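You operate a simulated robot arm through the tools that you are given. There is no shell and no other tool. Be economical: measure what you need, move in short steps, check, and stop when the job is done.

The job below is to be done with a simulated robot arm. You get a single attempt, and the scene is never put back.

JOB
Close the green bench drawer. Put the red pellet jar on the top of the packing bench away on the shelf over the long bench. Open the left cupboard door, put the jug from the cupboard floor on the top of the packing bench and shut the door again. Put the eyelet block that says "3.0" from the top of the rewind bench on the white top of the long green cabinet and the eyelet block labelled "2.85" on the top of the right low cabinet. Turn the tolerance dial to 0.02. Do these in any order. Set down upright: red pellet jar, jug, eyelet block.

Only the result counts: the job must be done as asked and must still hold three seconds after the hand-in. Knocking over, shifting, dropping, spilling or breaking anything else fails it.

ROBOT AND FRAMES
A 6-joint arm with a fingered hand on a trunk, on a base that drives. Base frame: it is fixed to the floor where the robot stands at the start and does not move with it; the origin is under the middle of the robot, x ahead of it, y to its left, z up. Units: cm, rad, N and s.
With the tool pointing down near the work surface it reaches from about 16 to 30 cm from the robot's upright axis, wherever it stands. Its first joint turns from -2.897 to 2.897 rad. Places, roughly: eyelet block [-525, 75, 75]; green bench drawer [50, 0, 70]; jug [100, -150, 25]; left cupboard door [80, -160, 40]; red pellet jar [50, 50, 75]; shelf over the long bench (92x15 cm) [-236, 538, 116]; tolerance dial [-590, 0, 90]; top of the packing bench [90, 60, 80]; top of the right low cabinet [-570, 0, 60]; white top of the long green cabinet (22x23 cm) [-194, -266, 80]. Payload 4 kg.
The TCP is the grasp point between the finger pads, 2.6 cm short of the fingertips. In the tool frame z runs along the fingers and y along their closing line. The gripper opens to 14.8 cm. The gripper's body begins 7.3 cm behind the TCP. The gripper is a hand of 3 fingers: y runs from the thumb to the fingers, the wrist lies at [0, 0, -23.9] in the tool frame, and closing takes about 1.5 s.
Orientation is that of the tool frame in the base frame, as a unit quaternion [w, x, y, z]. With the fingers straight down and closing along the base's y, the tool's x points along the base's -x, its y along +y and its z along -z.

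CONTROLS
- The arm moves only by the tool move_arm. Its argument "series" is a list of rows, each an object (a shift or turn left out is 0, a gripper value left out holds the last) with "offset": the shift along the tool's x, y, z in units of 20 mm (1.0 is 20 mm), a list of three; "rotation": the turn, a rotation vector about the tool's x, y, z in units of 6 degrees (1.0 is 6 degrees), a list of three. In form: [{"offset": [tx, ty, tz], "rotation": [wx, wy, wz]}, ...]. A call has 1 to 12 rows; each row shifts and turns the commanded pose from where the row before left it, along the tool's axes as they then stand. "hand" is the opening, from 0 (shut) to 1 (fully open), set as the call begins (left out, the last holds). A call with a number of a shift or a turn outside -1 to 1 is refused whole. Rows are played at 5 a second. More than 5 cm and 0.15 rad between two rows, or a gripper value outside its range, and nothing of the call is played. A pose out of reach is approached as far as the arm can. The call stops where the force on the tool passes 40 N (or 10 N more than at its start, if that is more) or the arm is blocked; 0.2 s more then pass. Each finger travels about 15.3 cm/s and halts on what it meets, pressing with about 29 N; the grip force reading is that of the motor and also rises with nothing between the fingers. The clock runs only during rows and for 0.2 s after the last one: add rows that do not move to give the fingers time. The reply holds the time, the measured pose of the TCP, the force on the tool along the base axes, the opening and the grip force, in the units named above and with some noise, with the torque about the TCP (base axes, N m) and any sound that the robot's microphone picked up.
- Cameras (640 x 400 px; columns grow to the right, rows downward): "scene" is now at [5.65, 20.93, 139.51]; the picture's right is [0.03, -1.00, 0.00], its down [-0.81, -0.02, -0.59] and it looks along [0.59, 0.02, -0.81] (base axes); focal length 256 px, centre (320, 200). "wrist" rides on the gripper at [6.8, -3.9, -9] in the tool frame; the picture's right is [0.50, 0.87, 0.00], its down [-0.66, 0.38, -0.65] and it looks along [-0.57, 0.33, 0.76] (tool axes); focal length 222 px, centre (320, 200).
- grab_frame(camera): a new picture of that camera. The clock stands still meanwhile.
- raise_lower(by): slides the trunk up (or, below 0, down) by that many cm; the arm and the scene camera ride with it, the base frame stays. It gives what a move gives, with no picture.
- base_move(legs): drives the robot by 1 to 6 legs, each [ahead, left, turn to the left] in cm, cm and rad, along the robot's own axes; the way and the turn of a leg run together, so that a leg with both is an arc; at most 150 cm and 3.142 rad a leg. The arm and the cameras ride along, it lands a little off, and it stops where it bumps. It gives what a move gives.
- set_grasp(shape): the hand has 3 fingers and takes this shape, open, in about a second: jaw (thumb against the fingers, like two jaws); tri (thumb and two fingers); tip (a fingertip pinch); poke (one finger out to press); point (the index stretched); flat (the hand flat); cup (the hand cupped); fist (a fist). The gripper value then closes the fingers along that shape, each until it touches; the sizes above hold for jaw. It gives what a move gives, with no picture.
- head_to(pan, tilt): turns the head with the scene camera to pan (to the left, within 2.094 rad either way) and tilt (down, from -0.506 to 1.204), counted from straight ahead of the robot. It gives what a move gives.
- probe_pixels(camera, pixels): for up to 12 pixels [column, row] of the newest picture of that camera ("zoom" is the newest enlarged one), the place [x, y, z] in the base frame of the surface seen there, good to about 0.3 cm. The clock stands still meanwhile.
- close_up(camera, box): a new picture of the part [left, top, right, bottom] of that camera's present view, enlarged. The clock stands still meanwhile.
- finish_job(): hands the job in; it is judged then, once.

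Work in short steps. Measure before you move; look again where a grasp or a placing could have gone wrong, and mend it. You have 124 turns and 134 pictures in all, those below and enlarged ones among them. Open the gripper and draw the arm clear of the work before you hand the job in, unless the task says otherwise.

The tools are called after "Emit:" by a JSON object that holds its "op" and its "data". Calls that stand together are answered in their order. move_arm: Moves the arm, as the interface text tells. Its arguments: {"type":"object","properties":{"series":{"type":"array","items":{"type":"object","properties":{"offset":{"type":"array","items":{"type":"number"}},"rotation":{"type":"array","items":{"type":"number"}}}}},"hand":{"type":"number"}},"required":["series"]} The other tools are called the same way: raise_lower (by) slides the trunk up or down; set_grasp (shape) gives the hand a shape; base_move (legs) drives the base; head_to (pan, tilt) turns the head that bears the scene camera; grab_frame (camera) takes a picture; probe_pixels (camera, pixels) gives the place of the surface under pixels of a picture; close_up (camera, box) takes an enlarged picture of a part of a camera's view; finish_job () hands the job in.

At the start:

```text
time_s: 0.0
ee_pos: [44.31, 23.03, 104.13]
orientation: [0.0, 0.0, 1.0, 0.0]
contact_force: [0.8, -0.2, 0.1]
ft_torque: [0.03, -0.03, 0.0]
gripper_width: 14.78
finger_force: 0.0
shape: jaw
trunk travel left (down, up): [-15.0, 16.7]
robot x, y, heading: [-0.02, -0.27, 0.002]
head pan, tilt: [0.028, 0.941]
```

scene: 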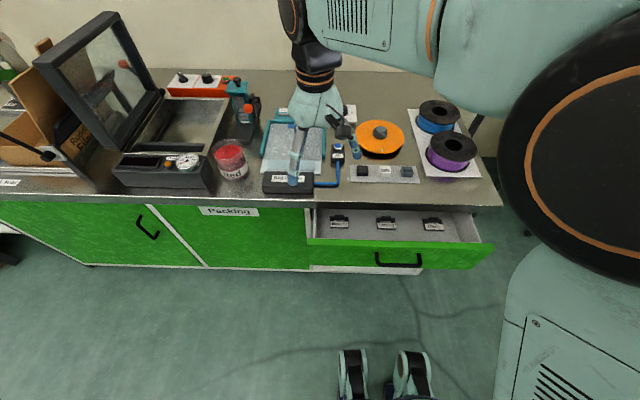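
wrist: 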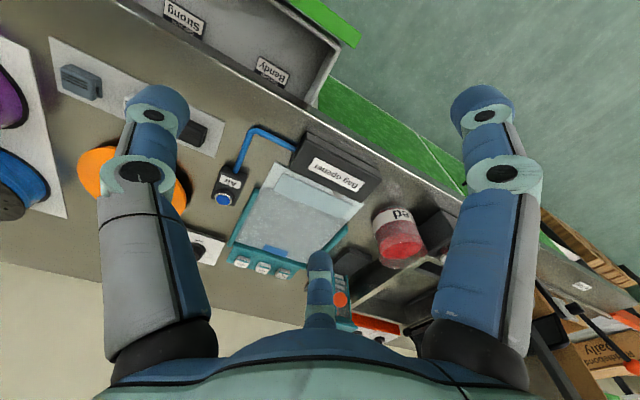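

The drawer stands open with its handle near (398,262), and the red jar is at (230,160). I probe both, plus free spots on the bench top.

Emit:
{"op": "probe_pixels", "data": {"camera": "scene", "pixels": [[398, 262], [380, 246], [315, 240], [485, 240], [230, 150], [232, 176], [218, 160], [246, 160], [300, 182], [180, 205], [280, 190], [230, 190]]}}

Emit:
{"op": "close_up", "data": {"camera": "scene", "box": [100, 60, 420, 260]}}

```text
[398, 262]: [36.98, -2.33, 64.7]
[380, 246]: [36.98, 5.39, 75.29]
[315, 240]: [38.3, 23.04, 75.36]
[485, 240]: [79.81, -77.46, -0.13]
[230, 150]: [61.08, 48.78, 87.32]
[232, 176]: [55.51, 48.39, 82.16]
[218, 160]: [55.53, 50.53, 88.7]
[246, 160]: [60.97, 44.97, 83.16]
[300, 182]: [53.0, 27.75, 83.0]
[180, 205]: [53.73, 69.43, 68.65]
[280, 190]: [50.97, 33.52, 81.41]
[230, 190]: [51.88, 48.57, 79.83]
```

```text
2.00 times, centred on (260, 160) of scene
```

zoom: 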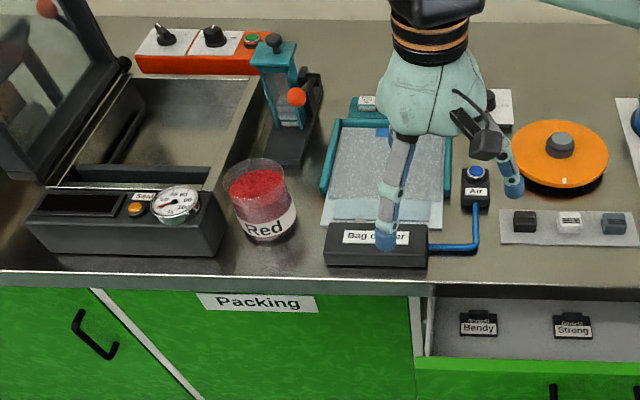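

The jar stands at about (58,48), bench top z≈80, and the open drawer front is at x≈37. I back off and turn the hand to point forward so I can push the drawer front under the overhang.

Emit:
{"op": "base_move", "data": {"legs": [[-30, -8, 0]]}}

Emit:
{"op": "move_arm", "data": {"hand": 0, "series": [{"rotation": [0, -1, 0]}, {"rotation": [0, -1, 0]}, {"rotation": [0, -1, 0]}, {"rotation": [0, -1, 0]}, {"rotation": [0, -1, 0]}, {"rotation": [0, -1, 0]}, {"rotation": [0, -1, 0]}, {"rotation": [0, -1, 0]}, {"rotation": [0, -1, 0]}, {"rotation": [0, -1, 0]}, {"rotation": [0, -1, 0]}, {"rotation": [0, -1, 0]}]}}

Emit:
{"op": "grab_frame", "data": {"camera": "scene"}}

```text
time_s: 2.1
ee_pos: [14.06, 15.06, 104.13]
orientation: [0.0, -0.002, 1.0, 0.0]
contact_force: [0.0, 0.1, 0.3]
ft_torque: [-0.02, -0.02, -0.03]
gripper_width: 14.8
finger_force: 0.0
shape: jaw
trunk travel left (down, up): [-15.0, 16.7]
robot x, y, heading: [-29.95, -8.26, 0.003]
head pan, tilt: [0.028, 0.941]
```

```text
time_s: 4.7
ee_pos: [14.01, 15.14, 104.09]
orientation: [0.588, -0.001, 0.809, 0.001]
contact_force: [0.2, -0.1, 1.2]
ft_torque: [0.01, 0.01, 0.01]
gripper_width: 0.0
finger_force: 29.3
shape: jaw
trunk travel left (down, up): [-15.0, 16.7]
robot x, y, heading: [-30.19, -7.98, 0.004]
head pan, tilt: [0.028, 0.941]
```

```text
130 pictures are left
```

scene: 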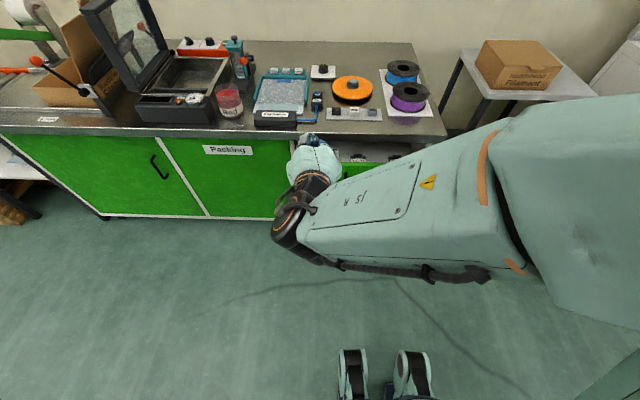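

The hand is now 72° forward at (14,15,104). I lower the trunk and arm to z≈70 and shift to the drawer's middle.

Emit:
{"op": "raise_lower", "data": {"by": -15}}

Emit:
{"op": "move_arm", "data": {"series": [{"offset": [0.95, -0.8, 0.31]}, {"offset": [0.95, -0.8, 0.31]}, {"offset": [0.95, -0.8, 0.31]}, {"offset": [0.95, -0.8, 0.31]}, {"offset": [0.95, -0.8, 0.31]}, {"offset": [0.95, -0.8, 0.31]}, {"offset": [0.95, -0.8, 0.31]}, {"offset": [0.95, -0.8, 0.31]}, {"offset": [0.95, -0.8, 0.31]}, {"offset": [0, -0.8, 0], "rotation": [0, -1, 0]}]}}

Emit:
{"op": "grab_frame", "data": {"camera": "scene"}}

Emit:
{"op": "grab_frame", "data": {"camera": "wrist"}}

```text
time_s: 6.5
ee_pos: [13.91, 15.17, 89.15]
orientation: [0.588, -0.002, 0.809, 0.002]
contact_force: [0.5, 0.0, 0.1]
ft_torque: [0.0, 0.02, 0.01]
gripper_width: 0.0
finger_force: 28.6
shape: jaw
trunk travel left (down, up): [0.0, 31.7]
robot x, y, heading: [-30.39, -7.64, 0.009]
head pan, tilt: [0.028, 0.941]
```

```text
time_s: 8.7
ee_pos: [17.01, 0.58, 70.73]
orientation: [0.629, -0.001, 0.777, 0.002]
contact_force: [0.1, 0.1, -0.1]
ft_torque: [-0.01, -0.01, 0.04]
gripper_width: 0.01
finger_force: 29.2
shape: jaw
out of reach, approached as far as the arm can: row 5, 6, 7, 8, 10
trunk travel left (down, up): [0.0, 31.7]
robot x, y, heading: [-30.19, -8.17, 0.002]
head pan, tilt: [0.028, 0.941]
```

```text
129 pictures are left
```

scene: 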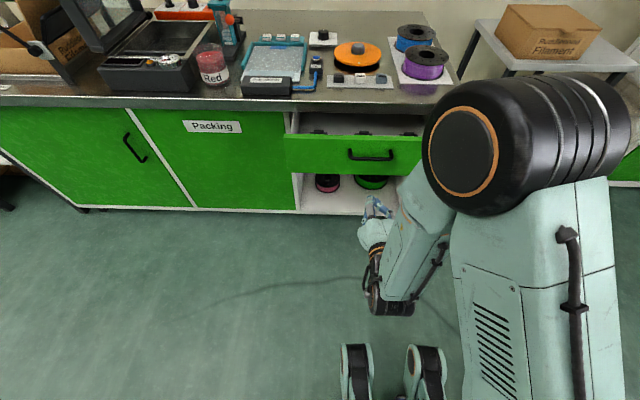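

```text
128 pictures are left
```

wrist: 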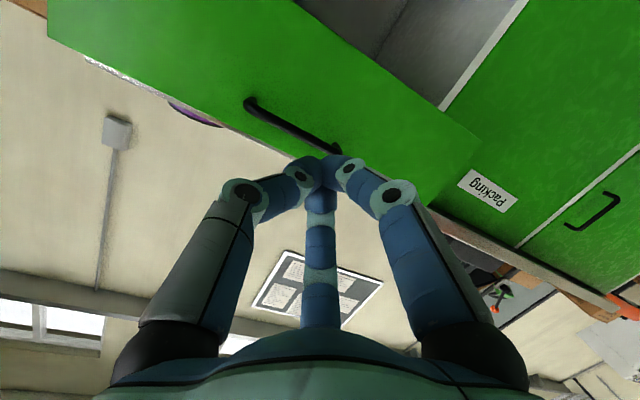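

I check the drawer front and handle positions before pushing.

Emit:
{"op": "probe_pixels", "data": {"camera": "scene", "pixels": [[372, 157], [372, 145], [310, 150], [290, 160], [415, 150], [200, 160], [358, 381], [420, 381], [335, 155], [160, 60], [212, 65], [385, 190]]}}

```text
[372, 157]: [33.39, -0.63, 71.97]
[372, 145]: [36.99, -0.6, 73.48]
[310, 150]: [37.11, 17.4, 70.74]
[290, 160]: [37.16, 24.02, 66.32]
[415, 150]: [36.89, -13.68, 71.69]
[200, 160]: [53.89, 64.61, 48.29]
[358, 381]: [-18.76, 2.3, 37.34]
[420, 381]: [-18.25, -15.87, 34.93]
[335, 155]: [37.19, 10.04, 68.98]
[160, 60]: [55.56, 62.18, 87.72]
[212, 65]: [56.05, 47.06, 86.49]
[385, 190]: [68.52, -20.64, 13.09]
```

The front face is at x=37, z 64–75, with the handle at y±6. I shift to y≈10 beside the handle and drive forward to push.

Emit:
{"op": "move_arm", "data": {"series": [{"offset": [0, 1, 0]}, {"offset": [0, 1, 0]}, {"offset": [0, 1, 0]}, {"offset": [0, 1, 0]}, {"offset": [0, 1, 0]}]}}

Emit:
{"op": "base_move", "data": {"legs": [[32, 0, 0]]}}

Emit:
{"op": "grab_frame", "data": {"camera": "scene"}}

```text
time_s: 9.8
ee_pos: [16.96, 10.75, 70.7]
orientation: [0.629, -0.001, 0.777, 0.001]
contact_force: [-0.5, 0.8, -0.1]
ft_torque: [0.02, 0.02, 0.01]
gripper_width: 0.0
finger_force: 28.9
shape: jaw
trunk travel left (down, up): [0.0, 31.7]
robot x, y, heading: [-29.68, -8.04, 0.001]
head pan, tilt: [0.028, 0.941]
```

```text
time_s: 12.0
ee_pos: [49.27, 10.66, 70.87]
orientation: [0.629, 0.0, 0.777, 0.0]
contact_force: [0.2, 0.1, 0.0]
ft_torque: [0.01, 0.01, -0.02]
gripper_width: 0.0
finger_force: 28.7
shape: jaw
trunk travel left (down, up): [0.0, 31.7]
robot x, y, heading: [1.99, -7.93, -0.001]
head pan, tilt: [0.028, 0.941]
```

```text
127 pictures are left
```

scene: 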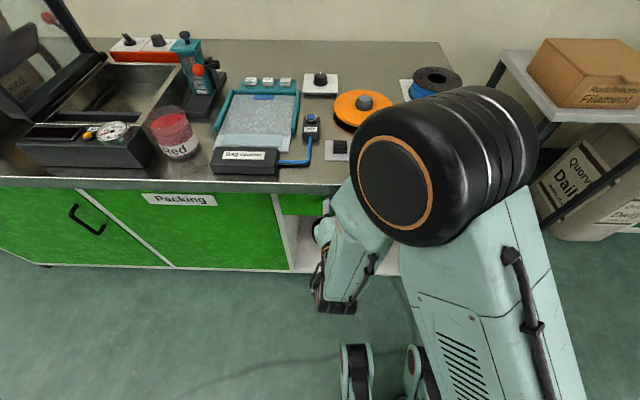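

Tips are at about x=52; closed is about 53.9. I push the remaining bit with the arm until it resists.

Emit:
{"op": "move_arm", "data": {"series": [{"offset": [-0.2, 0, 0.5]}, {"offset": [-0.1, 0, 0.5]}, {"offset": [-0.1, 0, 0.5]}, {"offset": [-0.1, 0, 0.5]}, {"offset": [-0.1, 0, 0.5]}]}}

Emit:
{"op": "base_move", "data": {"legs": [[-30, 0, 0]]}}

Emit:
{"op": "grab_frame", "data": {"camera": "scene"}}

```text
time_s: 12.6
ee_pos: [50.3, 10.67, 70.9]
orientation: [0.626, -0.003, 0.78, 0.0]
contact_force: [-21.5, -0.3, 4.5]
ft_torque: [-0.01, -0.1, -0.1]
gripper_width: 0.0
finger_force: 29.2
shape: jaw
trunk travel left (down, up): [0.0, 31.7]
robot x, y, heading: [1.92, -7.85, 0.0]
head pan, tilt: [0.028, 0.941]
stopped in row 2: the force on the tool passed its limit at 46 N (the readings are from after the stop); the commanded pose is now the measured one
```

```text
time_s: 14.6
ee_pos: [20.59, 10.51, 70.75]
orientation: [0.627, -0.002, 0.779, 0.0]
contact_force: [0.1, -0.4, 1.0]
ft_torque: [-0.03, -0.01, 0.0]
gripper_width: 0.02
finger_force: 28.8
shape: jaw
trunk travel left (down, up): [0.0, 31.7]
robot x, y, heading: [-28.29, -8.26, -0.0]
head pan, tilt: [0.028, 0.941]
```

```text
126 pictures are left
```

scene: 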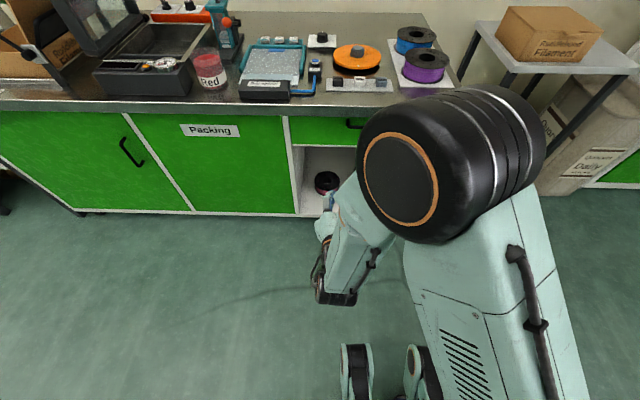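

The drawer looks flush. I verify it and measure the jar.

Emit:
{"op": "probe_pixels", "data": {"camera": "scene", "pixels": [[310, 130], [270, 130], [350, 124], [210, 88], [210, 80], [192, 65], [227, 65], [209, 49], [209, 57], [240, 70], [209, 92], [225, 92]]}}

Emit:
{"op": "close_up", "data": {"camera": "scene", "box": [90, 0, 410, 200]}}

```text
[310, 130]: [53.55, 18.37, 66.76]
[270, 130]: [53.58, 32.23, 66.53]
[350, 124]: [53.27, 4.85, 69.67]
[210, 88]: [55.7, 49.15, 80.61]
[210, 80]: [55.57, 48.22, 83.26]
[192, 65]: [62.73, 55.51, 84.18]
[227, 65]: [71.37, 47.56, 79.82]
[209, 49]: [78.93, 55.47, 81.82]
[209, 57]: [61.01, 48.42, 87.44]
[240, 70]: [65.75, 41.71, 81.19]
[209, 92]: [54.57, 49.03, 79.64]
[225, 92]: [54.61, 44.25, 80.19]
```

```text
2.00 times, centred on (250, 100) of scene
```

zoom: 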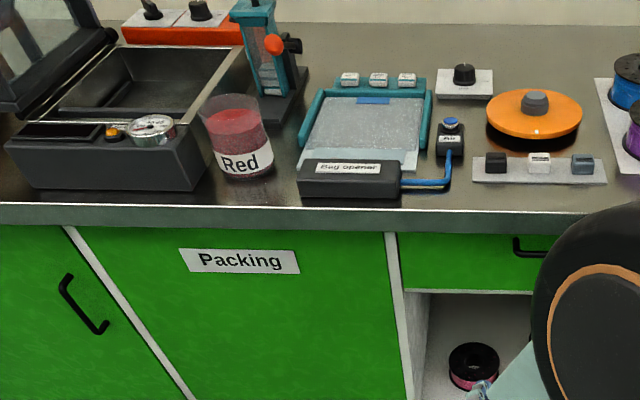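

The drawer is flush (x=53.5 matching its neighbour). Next, the jar: I raise to z≈86, drive left so the hand lines up with y≈48.8, and open partly.

Emit:
{"op": "raise_lower", "data": {"by": 15}}

Emit:
{"op": "base_move", "data": {"legs": [[0, 38.3, 0]]}}

Emit:
{"op": "move_arm", "data": {"hand": 0.75, "series": [{}, {}, {}, {}, {}]}}

Emit:
{"op": "grab_frame", "data": {"camera": "wrist"}}

Emit:
{"op": "grab_frame", "data": {"camera": "scene"}}

```text
time_s: 16.4
ee_pos: [20.44, 10.56, 85.78]
orientation: [0.627, -0.001, 0.779, -0.001]
contact_force: [0.0, 1.2, -0.9]
ft_torque: [-0.01, 0.03, 0.01]
gripper_width: 0.0
finger_force: 29.5
shape: jaw
trunk travel left (down, up): [-15.0, 16.7]
robot x, y, heading: [-27.98, -7.56, -0.0]
head pan, tilt: [0.028, 0.941]
```

```text
time_s: 20.3
ee_pos: [20.58, 49.1, 85.76]
orientation: [0.627, -0.001, 0.779, -0.001]
contact_force: [-0.9, 0.4, 0.3]
ft_torque: [0.01, 0.02, 0.0]
gripper_width: 0.0
finger_force: 29.5
shape: jaw
trunk travel left (down, up): [-15.0, 16.7]
robot x, y, heading: [-28.12, 30.63, -0.006]
head pan, tilt: [0.028, 0.941]
```

```text
time_s: 21.5
ee_pos: [20.54, 49.09, 85.82]
orientation: [0.627, -0.001, 0.779, -0.001]
contact_force: [0.6, -0.4, -0.7]
ft_torque: [0.0, 0.0, 0.01]
gripper_width: 11.05
finger_force: 0.1
shape: jaw
trunk travel left (down, up): [-15.0, 16.7]
robot x, y, heading: [-28.45, 30.47, -0.001]
head pan, tilt: [0.028, 0.941]
```

```text
124 pictures are left
```

wrist: 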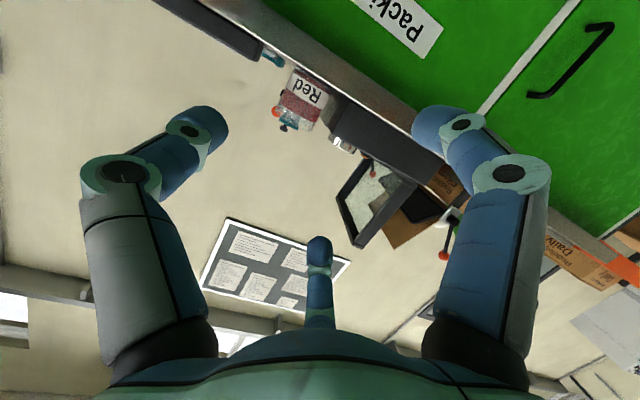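

```text
123 pictures are left
```

scene: 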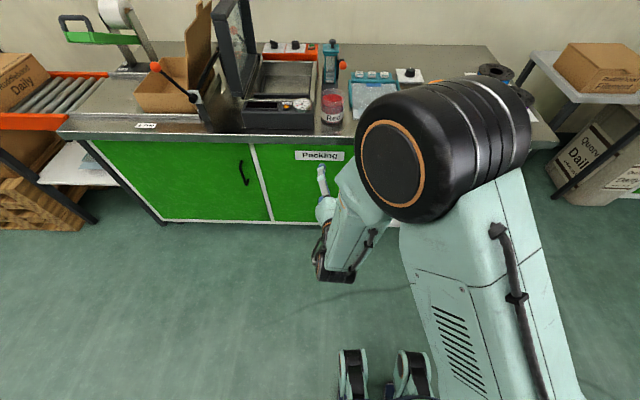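

I zoom on the jar and the neighbouring gap and probe it.

Emit:
{"op": "close_up", "data": {"camera": "scene", "box": [240, 60, 400, 160]}}

Emit:
{"op": "probe_pixels", "data": {"camera": "zoom", "pixels": [[360, 245], [326, 205], [402, 205], [326, 150], [402, 150], [364, 190], [364, 130], [297, 190], [297, 270], [285, 215], [440, 200], [364, 160]]}}

```text
4.00 times, centred on (320, 110) of scene
```

zoom: 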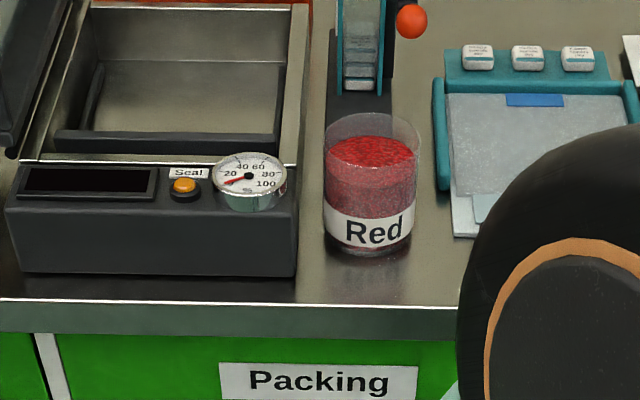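

```text
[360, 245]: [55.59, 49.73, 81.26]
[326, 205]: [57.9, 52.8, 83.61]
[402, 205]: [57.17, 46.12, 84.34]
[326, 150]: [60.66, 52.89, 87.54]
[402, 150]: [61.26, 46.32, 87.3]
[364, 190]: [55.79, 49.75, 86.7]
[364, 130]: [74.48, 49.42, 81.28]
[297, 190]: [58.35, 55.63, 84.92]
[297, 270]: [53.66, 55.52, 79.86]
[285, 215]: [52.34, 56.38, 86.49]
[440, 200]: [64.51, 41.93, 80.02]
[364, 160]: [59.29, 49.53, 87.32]
```

Jar centre ≈(59.3,49.2), diameter ≈7.2, with a 2.6 cm gap to the sealer on the left. I tilt the hand to 30° below horizontal, narrow the opening to ~9.2 cm and drive to just before the jar.

Emit:
{"op": "move_arm", "data": {"hand": 0.62, "series": [{"rotation": [0, 1, 0]}, {"rotation": [0, 1, 0]}, {"rotation": [0, 1, 0]}, {}]}}

Emit:
{"op": "base_move", "data": {"legs": [[28.5, 0, 0]]}}

Emit:
{"op": "grab_frame", "data": {"camera": "wrist"}}

Emit:
{"op": "grab_frame", "data": {"camera": "scene"}}

```text
time_s: 22.5
ee_pos: [20.49, 49.0, 85.89]
orientation: [0.497, -0.001, 0.868, -0.001]
contact_force: [0.4, -0.3, -0.6]
ft_torque: [0.0, 0.0, 0.0]
gripper_width: 9.24
finger_force: 0.1
shape: jaw
trunk travel left (down, up): [-15.0, 16.7]
robot x, y, heading: [-27.98, 30.62, -0.004]
head pan, tilt: [0.028, 0.941]
```

```text
time_s: 24.5
ee_pos: [48.89, 49.22, 85.91]
orientation: [0.497, -0.003, 0.868, 0.0]
contact_force: [-6.5, 1.0, 2.6]
ft_torque: [0.12, 0.35, 0.16]
gripper_width: 9.26
finger_force: 0.0
shape: jaw
trunk travel left (down, up): [-15.0, 16.7]
robot x, y, heading: [0.21, 30.24, 0.004]
head pan, tilt: [0.028, 0.941]
```

```text
121 pictures are left
```

wrist: 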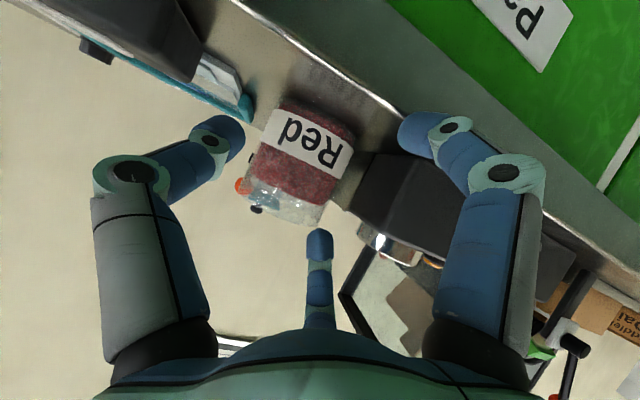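

```text
120 pictures are left
```

scene: 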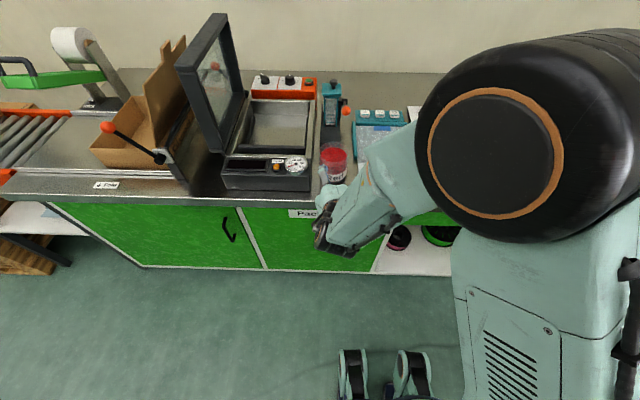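

A −6.5 N force suggests a finger touches the sealer's front. I look closely before proceeding.

Emit:
{"op": "close_up", "data": {"camera": "scene", "box": [270, 120, 390, 195]}}

Emit:
{"op": "move_arm", "data": {"series": [{"offset": [0, 0, -0.3]}, {"offset": [0, 0, -0.3]}, {}]}}

Emit:
{"op": "close_up", "data": {"camera": "wrist", "box": [180, 60, 500, 260]}}

```text
5.33 times, centred on (330, 158) of scene
```

zoom: 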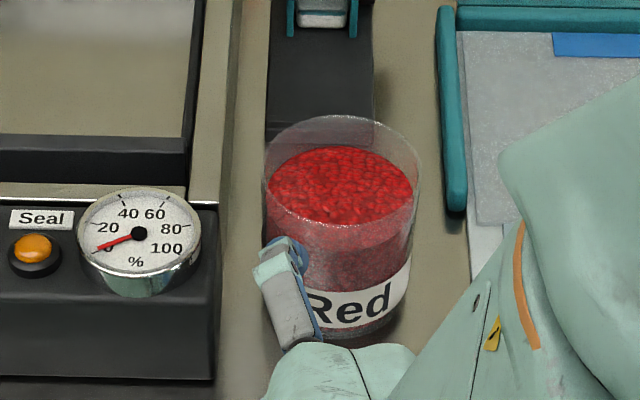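

```text
time_s: 25.3
ee_pos: [47.85, 49.12, 86.36]
orientation: [0.497, -0.003, 0.868, 0.001]
contact_force: [-0.4, 0.6, 0.1]
ft_torque: [0.0, 0.0, -0.02]
gripper_width: 9.23
finger_force: 0.0
shape: jaw
trunk travel left (down, up): [-15.0, 16.7]
robot x, y, heading: [0.49, 30.51, 0.002]
head pan, tilt: [0.028, 0.941]
```

```text
2.00 times, centred on (340, 160) of wrist
```

zoom: 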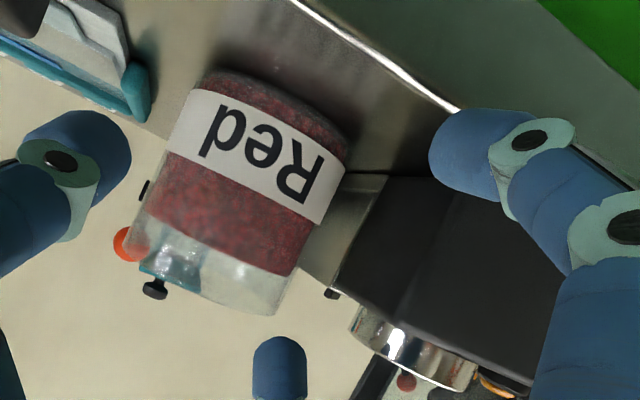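

The lower finger probably met the bench edge. I probe my own fingertips to learn their spread.

Emit:
{"op": "probe_pixels", "data": {"camera": "zoom", "pixels": [[450, 150], [470, 130], [278, 350], [278, 385], [110, 130], [90, 120], [530, 138], [48, 155], [130, 155], [255, 355]]}}

```text
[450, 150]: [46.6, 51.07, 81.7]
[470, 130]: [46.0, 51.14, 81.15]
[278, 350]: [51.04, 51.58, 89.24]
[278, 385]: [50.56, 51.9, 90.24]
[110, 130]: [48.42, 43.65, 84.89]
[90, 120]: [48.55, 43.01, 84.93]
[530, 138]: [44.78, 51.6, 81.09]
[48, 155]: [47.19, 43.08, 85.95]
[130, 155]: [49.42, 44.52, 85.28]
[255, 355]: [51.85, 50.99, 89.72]
```

The jaw shape is really a three-point spread: thumb at −y, fingers at (±4.4,+2.3). I back off and look at the other shapes' geometry to choose the jar grasp.

Emit:
{"op": "base_move", "data": {"legs": [[-15, 0, 0]]}}

Emit:
{"op": "set_grasp", "data": {"shape": "tip"}}

Emit:
{"op": "grab_frame", "data": {"camera": "wrist"}}

Emit:
{"op": "set_grasp", "data": {"shape": "tri"}}

Emit:
{"op": "grab_frame", "data": {"camera": "wrist"}}

Emit:
{"op": "set_grasp", "data": {"shape": "jaw"}}

Emit:
{"op": "grab_frame", "data": {"camera": "wrist"}}

```text
time_s: 26.7
ee_pos: [33.04, 49.04, 86.39]
orientation: [0.497, -0.002, 0.868, 0.0]
contact_force: [0.0, 0.3, -0.1]
ft_torque: [0.01, 0.01, 0.0]
gripper_width: 9.21
finger_force: 0.1
shape: jaw
trunk travel left (down, up): [-15.0, 16.7]
robot x, y, heading: [-14.61, 30.36, -0.004]
head pan, tilt: [0.028, 0.941]
```

```text
time_s: 27.6
ee_pos: [33.21, 49.08, 86.36]
orientation: [0.497, -0.002, 0.867, -0.001]
contact_force: [0.5, -0.5, 0.6]
ft_torque: [0.02, -0.01, 0.0]
gripper_width: 14.79
finger_force: 0.1
shape: tip
trunk travel left (down, up): [-15.0, 16.7]
robot x, y, heading: [-14.5, 30.43, 0.003]
head pan, tilt: [0.028, 0.941]
```

```text
117 pictures are left
```

wrist: 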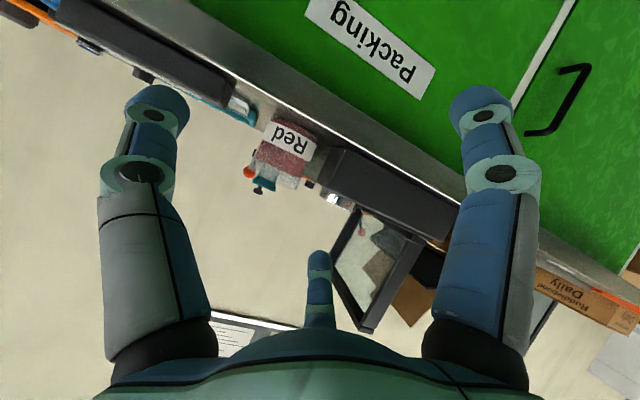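

```text
time_s: 28.5
ee_pos: [33.06, 49.2, 86.29]
orientation: [0.496, -0.002, 0.868, -0.001]
contact_force: [-0.3, 0.3, -0.4]
ft_torque: [0.0, 0.01, -0.03]
gripper_width: 14.78
finger_force: 0.0
shape: tri
trunk travel left (down, up): [-15.0, 16.7]
robot x, y, heading: [-14.51, 30.37, 0.0]
head pan, tilt: [0.028, 0.941]
```

```text
116 pictures are left
```

wrist: 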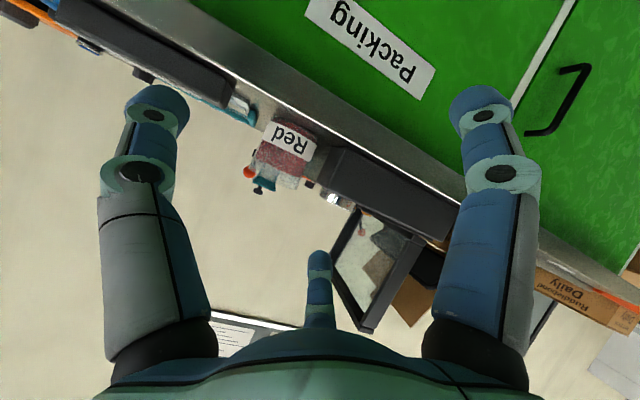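

```text
time_s: 29.4
ee_pos: [33.09, 49.06, 86.39]
orientation: [0.497, -0.002, 0.868, -0.001]
contact_force: [0.0, 0.8, -0.3]
ft_torque: [0.01, -0.01, -0.01]
gripper_width: 14.81
finger_force: 0.0
shape: jaw
trunk travel left (down, up): [-15.0, 16.7]
robot x, y, heading: [-14.56, 30.35, 0.005]
head pan, tilt: [0.028, 0.941]
```

```text
115 pictures are left
```

wrist: 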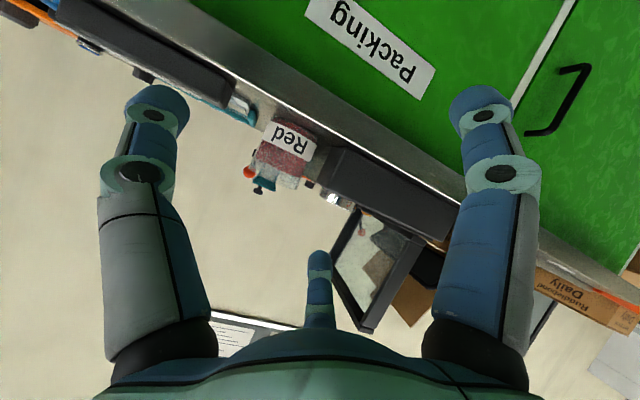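

All shapes open identically, so I'll grasp the jar from above with the three fingers. I raise the trunk and turn the hand to point down.

Emit:
{"op": "raise_lower", "data": {"by": 14}}

Emit:
{"op": "move_arm", "data": {"hand": 0.75, "series": [{"rotation": [0, 1, 0]}, {"rotation": [0, 1, 0]}, {"rotation": [0, 1, 0]}, {"rotation": [0, 1, 0]}, {"rotation": [0, 1, 0]}, {"rotation": [0, 1, 0]}, {"rotation": [0, 1, 0]}, {"rotation": [0, 1, 0]}, {"rotation": [0, 1, 0]}, {"rotation": [0, 0.93, 0]}, {}]}}

Emit:
{"op": "base_move", "data": {"legs": [[26.2, 0.1, 0]]}}

Emit:
{"op": "grab_frame", "data": {"camera": "wrist"}}

Emit:
{"op": "grab_frame", "data": {"camera": "scene"}}

```text
time_s: 31.0
ee_pos: [33.09, 49.14, 100.33]
orientation: [0.497, -0.002, 0.868, -0.001]
contact_force: [-0.7, 0.6, 0.8]
ft_torque: [-0.01, -0.01, 0.01]
gripper_width: 14.81
finger_force: 0.1
shape: jaw
trunk travel left (down, up): [-29.0, 2.7]
robot x, y, heading: [-14.74, 30.78, 0.006]
head pan, tilt: [0.028, 0.941]
```

```text
time_s: 33.4
ee_pos: [32.91, 49.11, 100.44]
orientation: [0.001, -0.001, 1.0, -0.001]
contact_force: [0.2, -0.1, -0.5]
ft_torque: [0.0, 0.02, -0.02]
gripper_width: 11.11
finger_force: 0.1
shape: jaw
trunk travel left (down, up): [-29.0, 2.7]
robot x, y, heading: [-14.67, 30.77, 0.002]
head pan, tilt: [0.028, 0.941]
```

```text
time_s: 35.3
ee_pos: [59.28, 49.16, 100.36]
orientation: [0.001, -0.002, 1.0, -0.002]
contact_force: [0.2, 0.4, 0.0]
ft_torque: [-0.03, 0.01, 0.0]
gripper_width: 11.15
finger_force: 0.0
shape: jaw
trunk travel left (down, up): [-29.0, 2.7]
robot x, y, heading: [11.55, 30.73, -0.002]
head pan, tilt: [0.028, 0.941]
```

```text
114 pictures are left
```

wrist: 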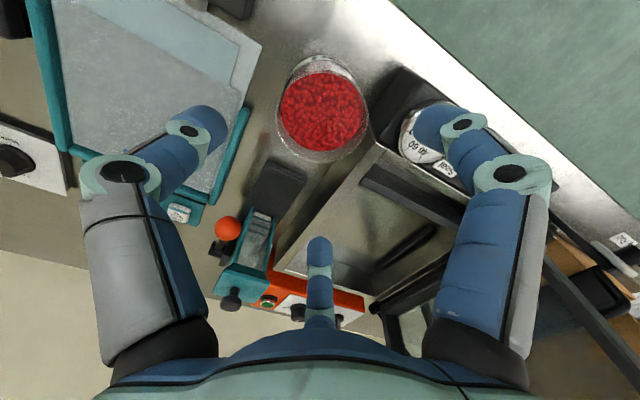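

```text
113 pictures are left
```

scene: 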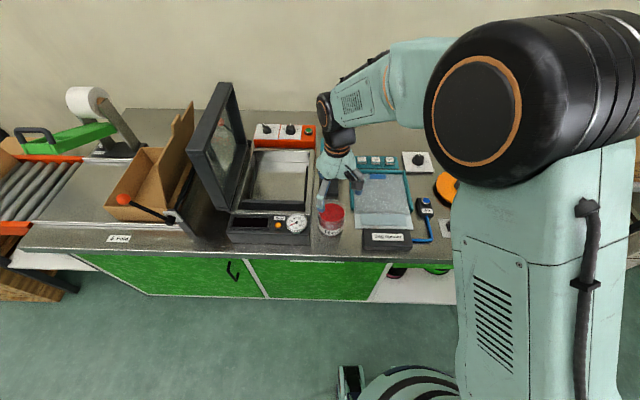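

The jar at (322,105) lines up with the tool axis. I check the front-left finger against the gauge before descending.

Emit:
{"op": "probe_pixels", "data": {"camera": "wrist", "pixels": [[428, 125], [440, 108], [415, 150], [436, 160], [320, 245], [205, 120], [195, 112], [322, 60], [285, 115], [367, 115], [322, 155], [405, 90]]}}

```text
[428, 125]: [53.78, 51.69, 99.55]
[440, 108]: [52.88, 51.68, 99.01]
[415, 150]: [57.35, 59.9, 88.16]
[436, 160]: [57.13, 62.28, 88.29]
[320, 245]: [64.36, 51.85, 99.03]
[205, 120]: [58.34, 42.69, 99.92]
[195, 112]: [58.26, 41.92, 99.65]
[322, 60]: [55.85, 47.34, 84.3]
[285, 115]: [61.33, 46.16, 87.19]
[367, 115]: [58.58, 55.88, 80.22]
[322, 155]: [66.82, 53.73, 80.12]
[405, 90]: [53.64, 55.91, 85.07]
```

Clearances are fine. I descend and close.

Emit:
{"op": "raise_lower", "data": {"by": -14.6}}

Emit:
{"op": "grab_frame", "data": {"camera": "wrist"}}

Emit:
{"op": "move_arm", "data": {"hand": 0, "series": [{}, {}, {}, {}, {}, {}, {}, {}]}}

Emit:
{"op": "grab_frame", "data": {"camera": "wrist"}}

```text
time_s: 37.0
ee_pos: [59.4, 49.03, 85.84]
orientation: [0.001, 0.0, 1.0, -0.001]
contact_force: [-0.3, 0.2, -0.6]
ft_torque: [0.0, 0.0, 0.0]
gripper_width: 11.14
finger_force: 0.0
shape: jaw
trunk travel left (down, up): [-14.4, 17.3]
robot x, y, heading: [11.79, 30.81, -0.004]
head pan, tilt: [0.028, 0.941]
```

```text
112 pictures are left
```

wrist: 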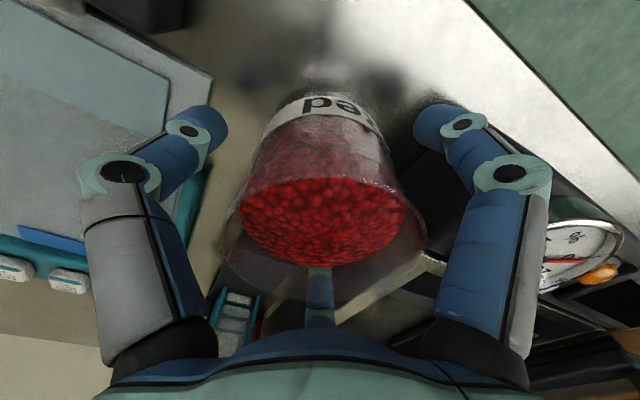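

```text
time_s: 38.8
ee_pos: [59.45, 49.23, 85.75]
orientation: [0.0, -0.001, 1.0, -0.002]
contact_force: [0.5, -1.2, 0.4]
ft_torque: [-0.01, -0.03, -0.02]
gripper_width: 7.42
finger_force: 28.9
shape: jaw
trunk travel left (down, up): [-14.4, 17.3]
robot x, y, heading: [11.57, 30.81, -0.003]
head pan, tilt: [0.028, 0.941]
```

```text
111 pictures are left
```

wrist: 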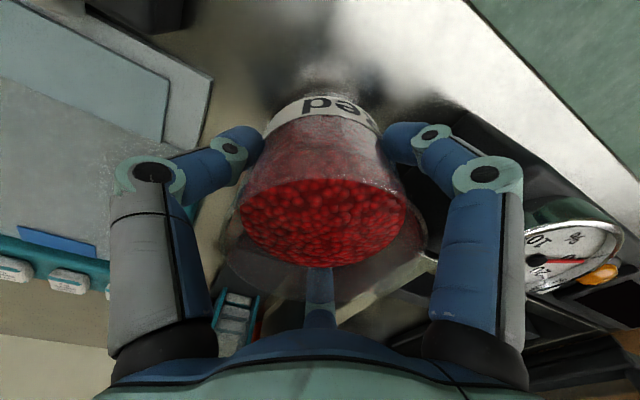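

The jar is gripped (7.4 cm). I lift, back away and look left toward the shelf.

Emit:
{"op": "raise_lower", "data": {"by": 17}}

Emit:
{"op": "base_move", "data": {"legs": [[-60, 0, 0]]}}

Emit:
{"op": "head_to", "data": {"pan": 1.9, "tilt": 0.35}}

Emit:
{"op": "grab_frame", "data": {"camera": "scene"}}

Emit:
{"op": "head_to", "data": {"pan": 1.0, "tilt": 0.5}}

Emit:
{"op": "grab_frame", "data": {"camera": "scene"}}

Emit:
{"op": "grab_frame", "data": {"camera": "wrist"}}

```text
time_s: 40.8
ee_pos: [59.31, 49.18, 102.74]
orientation: [0.0, -0.001, 1.0, -0.002]
contact_force: [-0.6, 0.1, -3.8]
ft_torque: [-0.01, -0.06, 0.0]
gripper_width: 7.38
finger_force: 29.1
shape: jaw
trunk travel left (down, up): [-31.4, 0.3]
robot x, y, heading: [11.71, 30.71, 0.002]
head pan, tilt: [0.028, 0.941]
```

```text
time_s: 44.1
ee_pos: [-0.76, 49.23, 102.75]
orientation: [0.002, -0.001, 1.0, -0.002]
contact_force: [0.7, 0.6, -2.9]
ft_torque: [0.0, 0.0, 0.0]
gripper_width: 7.37
finger_force: 29.0
shape: jaw
trunk travel left (down, up): [-31.4, 0.3]
robot x, y, heading: [-48.57, 30.6, 0.001]
head pan, tilt: [0.028, 0.941]
```

```text
time_s: 46.0
ee_pos: [-0.86, 49.22, 102.72]
orientation: [0.0, 0.0, 1.0, -0.002]
contact_force: [0.6, -0.4, -3.3]
ft_torque: [-0.01, -0.01, 0.03]
gripper_width: 7.39
finger_force: 29.1
shape: jaw
trunk travel left (down, up): [-31.4, 0.3]
robot x, y, heading: [-48.3, 30.53, 0.001]
head pan, tilt: [1.901, 0.351]
```

```text
110 pictures are left
```

scene: 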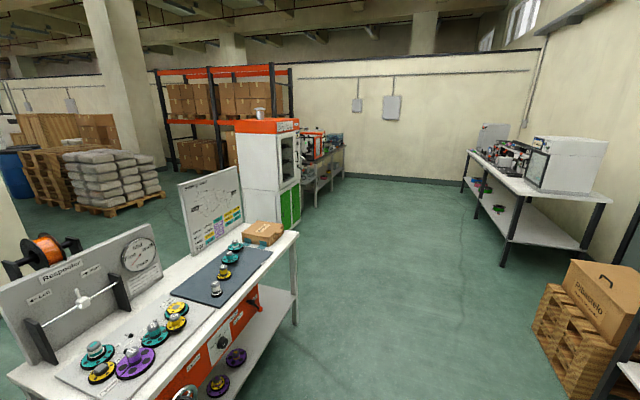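

```text
time_s: 47.2
ee_pos: [-0.72, 49.12, 102.65]
orientation: [0.001, -0.001, 1.0, -0.002]
contact_force: [0.0, -0.9, -3.3]
ft_torque: [-0.01, -0.01, -0.01]
gripper_width: 7.41
finger_force: 29.3
shape: jaw
trunk travel left (down, up): [-31.4, 0.3]
robot x, y, heading: [-48.61, 30.37, 0.003]
head pan, tilt: [1.0, 0.499]
```

```text
109 pictures are left
```

scene: 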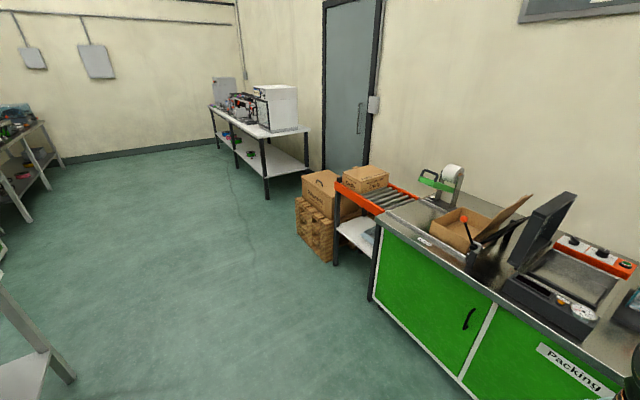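

```text
108 pictures are left
```

wrist: 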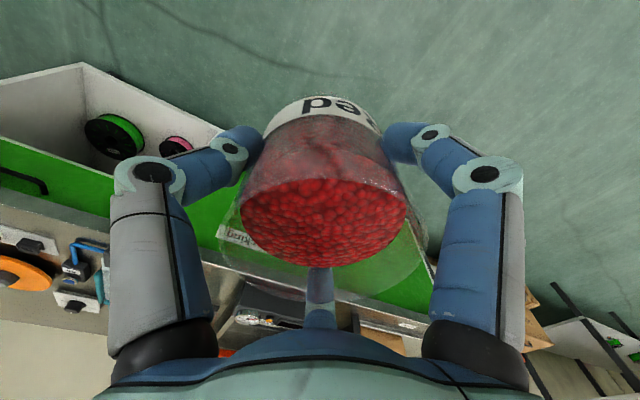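

The shelf should appear near pixel (308,127) in the first view. I look there again, zoomed, and probe.

Emit:
{"op": "head_to", "data": {"pan": 1.95, "tilt": 0.2}}

Emit:
{"op": "grab_frame", "data": {"camera": "scene"}}

Emit:
{"op": "close_up", "data": {"camera": "scene", "box": [220, 130, 420, 255]}}

Emit:
{"op": "probe_pixels", "data": {"camera": "zoom", "pixels": [[100, 120], [210, 120], [250, 160], [310, 160], [360, 200], [330, 290], [420, 330], [240, 310], [300, 140], [230, 330], [400, 230], [340, 230]]}}

```text
time_s: 48.4
ee_pos: [-0.88, 49.17, 102.77]
orientation: [0.0, -0.001, 1.0, -0.001]
contact_force: [-0.3, 0.5, -2.5]
ft_torque: [-0.07, 0.0, 0.0]
gripper_width: 7.4
finger_force: 29.1
shape: jaw
trunk travel left (down, up): [-31.4, 0.3]
robot x, y, heading: [-48.69, 30.74, -0.001]
head pan, tilt: [1.95, 0.201]
```

```text
107 pictures are left
```

scene: 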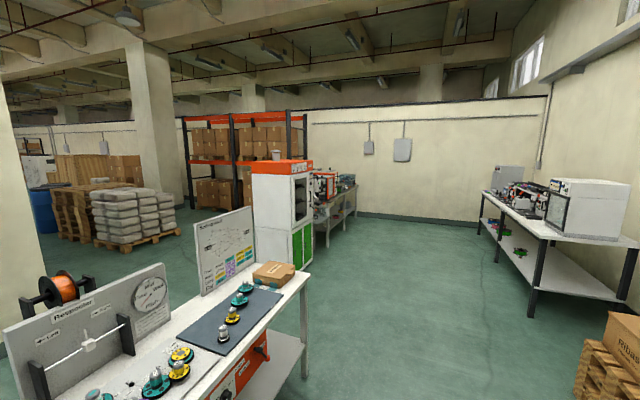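

```text
3.20 times, centred on (320, 192) of scene
```

zoom: 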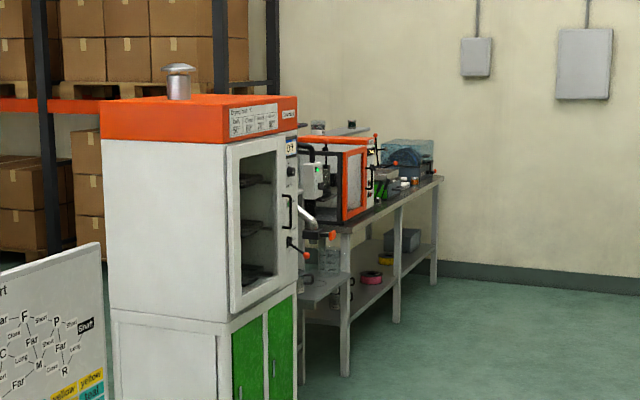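

```text
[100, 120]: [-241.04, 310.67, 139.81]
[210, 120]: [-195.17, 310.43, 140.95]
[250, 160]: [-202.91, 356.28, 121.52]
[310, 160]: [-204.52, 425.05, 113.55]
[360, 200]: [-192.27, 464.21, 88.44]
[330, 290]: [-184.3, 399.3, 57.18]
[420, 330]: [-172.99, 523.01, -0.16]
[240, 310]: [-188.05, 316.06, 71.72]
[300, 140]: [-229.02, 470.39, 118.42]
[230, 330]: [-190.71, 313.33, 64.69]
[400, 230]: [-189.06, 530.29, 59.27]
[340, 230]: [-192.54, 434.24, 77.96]
```

The long bench runs along y with its front at x≈−190; the shelf lies over its back, so I must face −x there. I probe the obstacles flanking the way.

Emit:
{"op": "probe_pixels", "data": {"camera": "scene", "pixels": [[305, 272], [300, 370], [250, 350], [590, 350], [575, 390], [532, 300], [486, 230], [480, 200], [318, 240], [400, 300], [353, 205], [308, 275]]}}

Emit:
{"op": "head_to", "data": {"pan": 2.09, "tilt": 0.9}}

Emit:
{"op": "grab_frame", "data": {"camera": "scene"}}

```text
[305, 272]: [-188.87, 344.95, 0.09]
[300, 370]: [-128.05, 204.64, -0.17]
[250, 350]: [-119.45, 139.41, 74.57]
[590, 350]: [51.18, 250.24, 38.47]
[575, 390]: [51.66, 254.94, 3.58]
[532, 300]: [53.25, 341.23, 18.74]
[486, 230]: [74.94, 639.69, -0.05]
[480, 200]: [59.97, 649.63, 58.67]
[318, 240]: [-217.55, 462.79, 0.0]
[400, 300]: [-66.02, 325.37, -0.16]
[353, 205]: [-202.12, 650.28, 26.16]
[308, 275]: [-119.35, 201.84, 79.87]
```

```text
time_s: 49.5
ee_pos: [-0.81, 49.26, 102.81]
orientation: [-0.001, -0.001, 1.0, -0.003]
contact_force: [0.7, -0.2, -3.2]
ft_torque: [0.0, -0.03, -0.01]
gripper_width: 7.38
finger_force: 29.5
shape: jaw
trunk travel left (down, up): [-31.4, 0.3]
robot x, y, heading: [-48.27, 30.63, -0.0]
head pan, tilt: [2.089, 0.901]
```

```text
105 pictures are left
```

scene: 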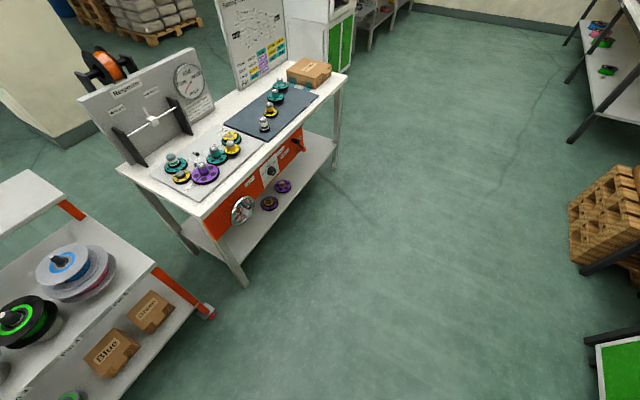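

The corridor x −119…50 is clear. I strafe to y≈545, turn to face −x and look at the shelf.

Emit:
{"op": "base_move", "data": {"legs": [[0, 150, 0], [0, 150, 0], [0, 150, 0], [0, 64, 0], [0, 0, 3.1416]]}}

Emit:
{"op": "head_to", "data": {"pan": 0, "tilt": 0.3}}

Emit:
{"op": "grab_frame", "data": {"camera": "scene"}}

```text
refused: 3.1416 is not a number from -3.14159 to 3.14159
```

```text
time_s: 51.5
ee_pos: [-0.8, 49.17, 102.79]
orientation: [0.0, -0.001, 1.0, -0.002]
contact_force: [0.8, -0.9, -3.1]
ft_torque: [0.0, 0.06, -0.02]
gripper_width: 7.39
finger_force: 29.4
shape: jaw
trunk travel left (down, up): [-31.4, 0.3]
robot x, y, heading: [-48.11, 30.71, -0.0]
head pan, tilt: [0.0, 0.3]
```

```text
104 pictures are left
```

scene: 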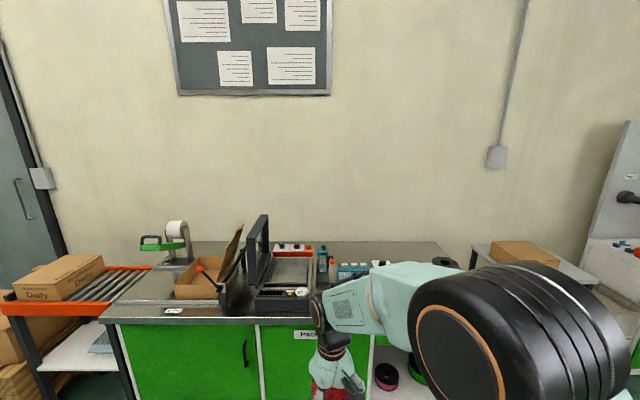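

The drive was refused over the turn's limit; I retry with 3.141.

Emit:
{"op": "base_move", "data": {"legs": [[0, 150, 0], [0, 150, 0], [0, 150, 0], [0, 64, 0], [0, 0, 3.141]]}}

Emit:
{"op": "grab_frame", "data": {"camera": "scene"}}

```text
time_s: 103.6
ee_pos: [-87.52, 528.7, 102.79]
orientation: [-0.002, 1.0, -0.025, -0.001]
contact_force: [0.1, 0.4, -3.7]
ft_torque: [0.0, 0.0, -0.02]
gripper_width: 7.34
finger_force: 29.2
shape: jaw
trunk travel left (down, up): [-31.4, 0.3]
robot x, y, heading: [-38.56, 544.73, 3.094]
head pan, tilt: [0.0, 0.3]
```

```text
103 pictures are left
```

scene: 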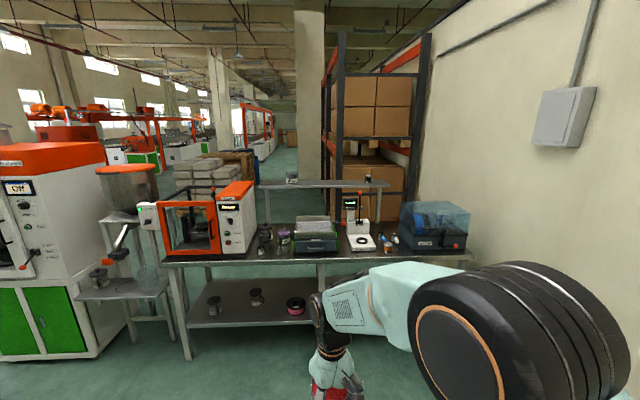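

The shelf plank shows at row ~184, columns 260–385, with items near 290 and 368. I zoom and probe.

Emit:
{"op": "close_up", "data": {"camera": "scene", "box": [230, 150, 420, 269]}}

Emit:
{"op": "probe_pixels", "data": {"camera": "zoom", "pixels": [[95, 122], [500, 122], [300, 115], [300, 120], [200, 118], [420, 118], [205, 75], [460, 85], [300, 350], [120, 360], [560, 360], [300, 80]]}}

```text
3.36 times, centred on (325, 210) of scene
```

zoom: 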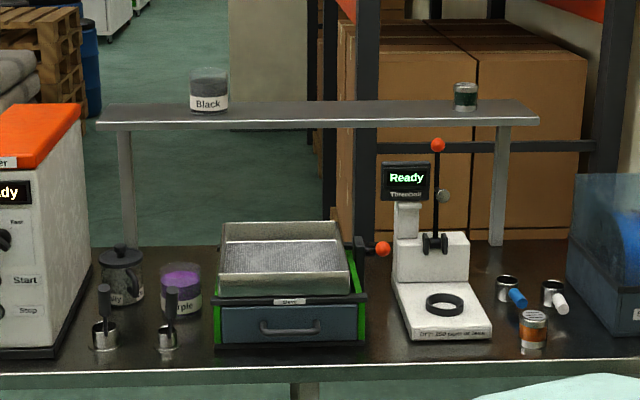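

```text
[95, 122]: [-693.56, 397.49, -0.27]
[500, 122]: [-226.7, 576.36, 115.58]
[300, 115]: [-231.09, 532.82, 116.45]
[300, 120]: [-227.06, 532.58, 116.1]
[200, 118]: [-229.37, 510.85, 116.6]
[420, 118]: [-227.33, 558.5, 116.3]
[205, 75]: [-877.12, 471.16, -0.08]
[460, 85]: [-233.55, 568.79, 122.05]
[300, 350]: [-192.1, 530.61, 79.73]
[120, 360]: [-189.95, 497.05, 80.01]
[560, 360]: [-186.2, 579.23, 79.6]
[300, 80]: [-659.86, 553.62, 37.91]
```

Shelf top is z=116.3, front edge x≈−227, free around y=535. I square the heading and raise the arm 22 cm, testing forward extension as well.

Emit:
{"op": "base_move", "data": {"legs": [[0, 0, 0.047]]}}

Emit:
{"op": "move_arm", "data": {"series": [{"offset": [0, 0, -1]}, {"offset": [0, 0, -1]}, {"offset": [0, 0, -1]}, {"offset": [0, 0, -1]}, {"offset": [0, 0, -1]}, {"offset": [0, 0, -1]}, {"offset": [0, 0, -1]}, {"offset": [0, 0, -1]}, {"offset": [0, 0, -1]}, {"offset": [0, 0, -1]}, {"offset": [0, 0, -1]}]}}

Emit:
{"op": "move_arm", "data": {"series": [{"offset": [-1, 0, 0]}, {"offset": [-1, 0, 0]}, {"offset": [-1, 0, 0]}, {"offset": [-1, 0, 0]}, {"offset": [-1, 0, 0]}, {"offset": [-1, 0, 0]}, {"offset": [-1, 0, 0]}, {"offset": [-1, 0, 0]}, {"offset": [-1, 0, 0]}, {"offset": [-1, 0, 0]}]}}

```text
time_s: 104.4
ee_pos: [-86.65, 526.35, 102.67]
orientation: [-0.002, 1.0, -0.001, 0.0]
contact_force: [0.1, -0.2, -2.9]
ft_torque: [-0.01, -0.06, 0.0]
gripper_width: 7.35
finger_force: 28.7
shape: jaw
trunk travel left (down, up): [-31.4, 0.3]
robot x, y, heading: [-39.36, 544.65, 3.135]
head pan, tilt: [0.0, 0.3]
```

```text
time_s: 106.8
ee_pos: [-86.62, 526.21, 124.79]
orientation: [-0.001, 1.0, -0.002, 0.0]
contact_force: [1.0, -0.1, -2.3]
ft_torque: [0.02, 0.03, 0.03]
gripper_width: 7.3
finger_force: 28.7
shape: jaw
trunk travel left (down, up): [-31.4, 0.3]
robot x, y, heading: [-39.02, 544.42, 3.138]
head pan, tilt: [0.0, 0.3]
```

```text
time_s: 109.0
ee_pos: [-101.97, 527.69, 122.48]
orientation: [-0.002, 1.0, -0.002, 0.0]
contact_force: [0.2, 0.0, -2.5]
ft_torque: [0.02, -0.01, 0.03]
gripper_width: 7.33
finger_force: 28.5
shape: jaw
out of reach, approached as far as the arm can: row 8, 9, 10
trunk travel left (down, up): [-31.4, 0.3]
robot x, y, heading: [-38.99, 544.92, 3.136]
head pan, tilt: [0.0, 0.3]
```

Maximum reach with the tool down is about 65 cm. I look down at the base to judge how close it can get to the bench.

Emit:
{"op": "head_to", "data": {"pan": 0.3, "tilt": 1.2}}

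Emit:
{"op": "grab_frame", "data": {"camera": "scene"}}

Emit:
{"op": "head_to", "data": {"pan": 1.6, "tilt": 1.2}}

Emit:
{"op": "grab_frame", "data": {"camera": "scene"}}

```text
time_s: 110.2
ee_pos: [-101.79, 527.57, 122.57]
orientation: [-0.002, 1.0, -0.001, 0.001]
contact_force: [0.4, -0.1, -2.7]
ft_torque: [0.01, -0.02, 0.02]
gripper_width: 7.32
finger_force: 28.8
shape: jaw
trunk travel left (down, up): [-31.4, 0.3]
robot x, y, heading: [-38.97, 544.63, 3.135]
head pan, tilt: [0.3, 1.201]
```

```text
101 pictures are left
```

scene: 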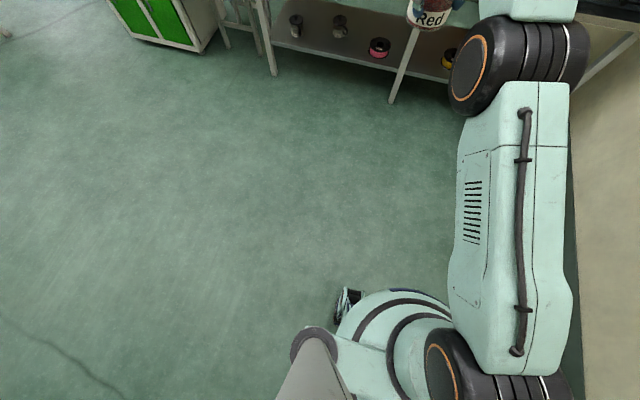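

```text
time_s: 111.7
ee_pos: [-101.82, 527.57, 122.65]
orientation: [-0.002, 1.0, -0.002, 0.0]
contact_force: [0.0, -0.2, -2.7]
ft_torque: [0.04, -0.02, -0.01]
gripper_width: 7.32
finger_force: 29.1
shape: jaw
trunk travel left (down, up): [-31.4, 0.3]
robot x, y, heading: [-38.89, 544.71, 3.138]
head pan, tilt: [1.6, 1.201]
```

```text
100 pictures are left
```

scene: 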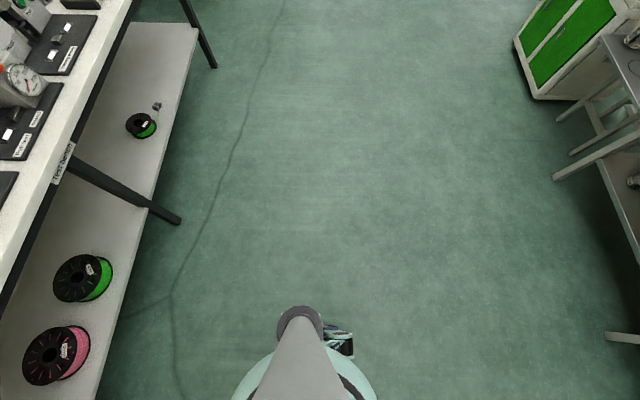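

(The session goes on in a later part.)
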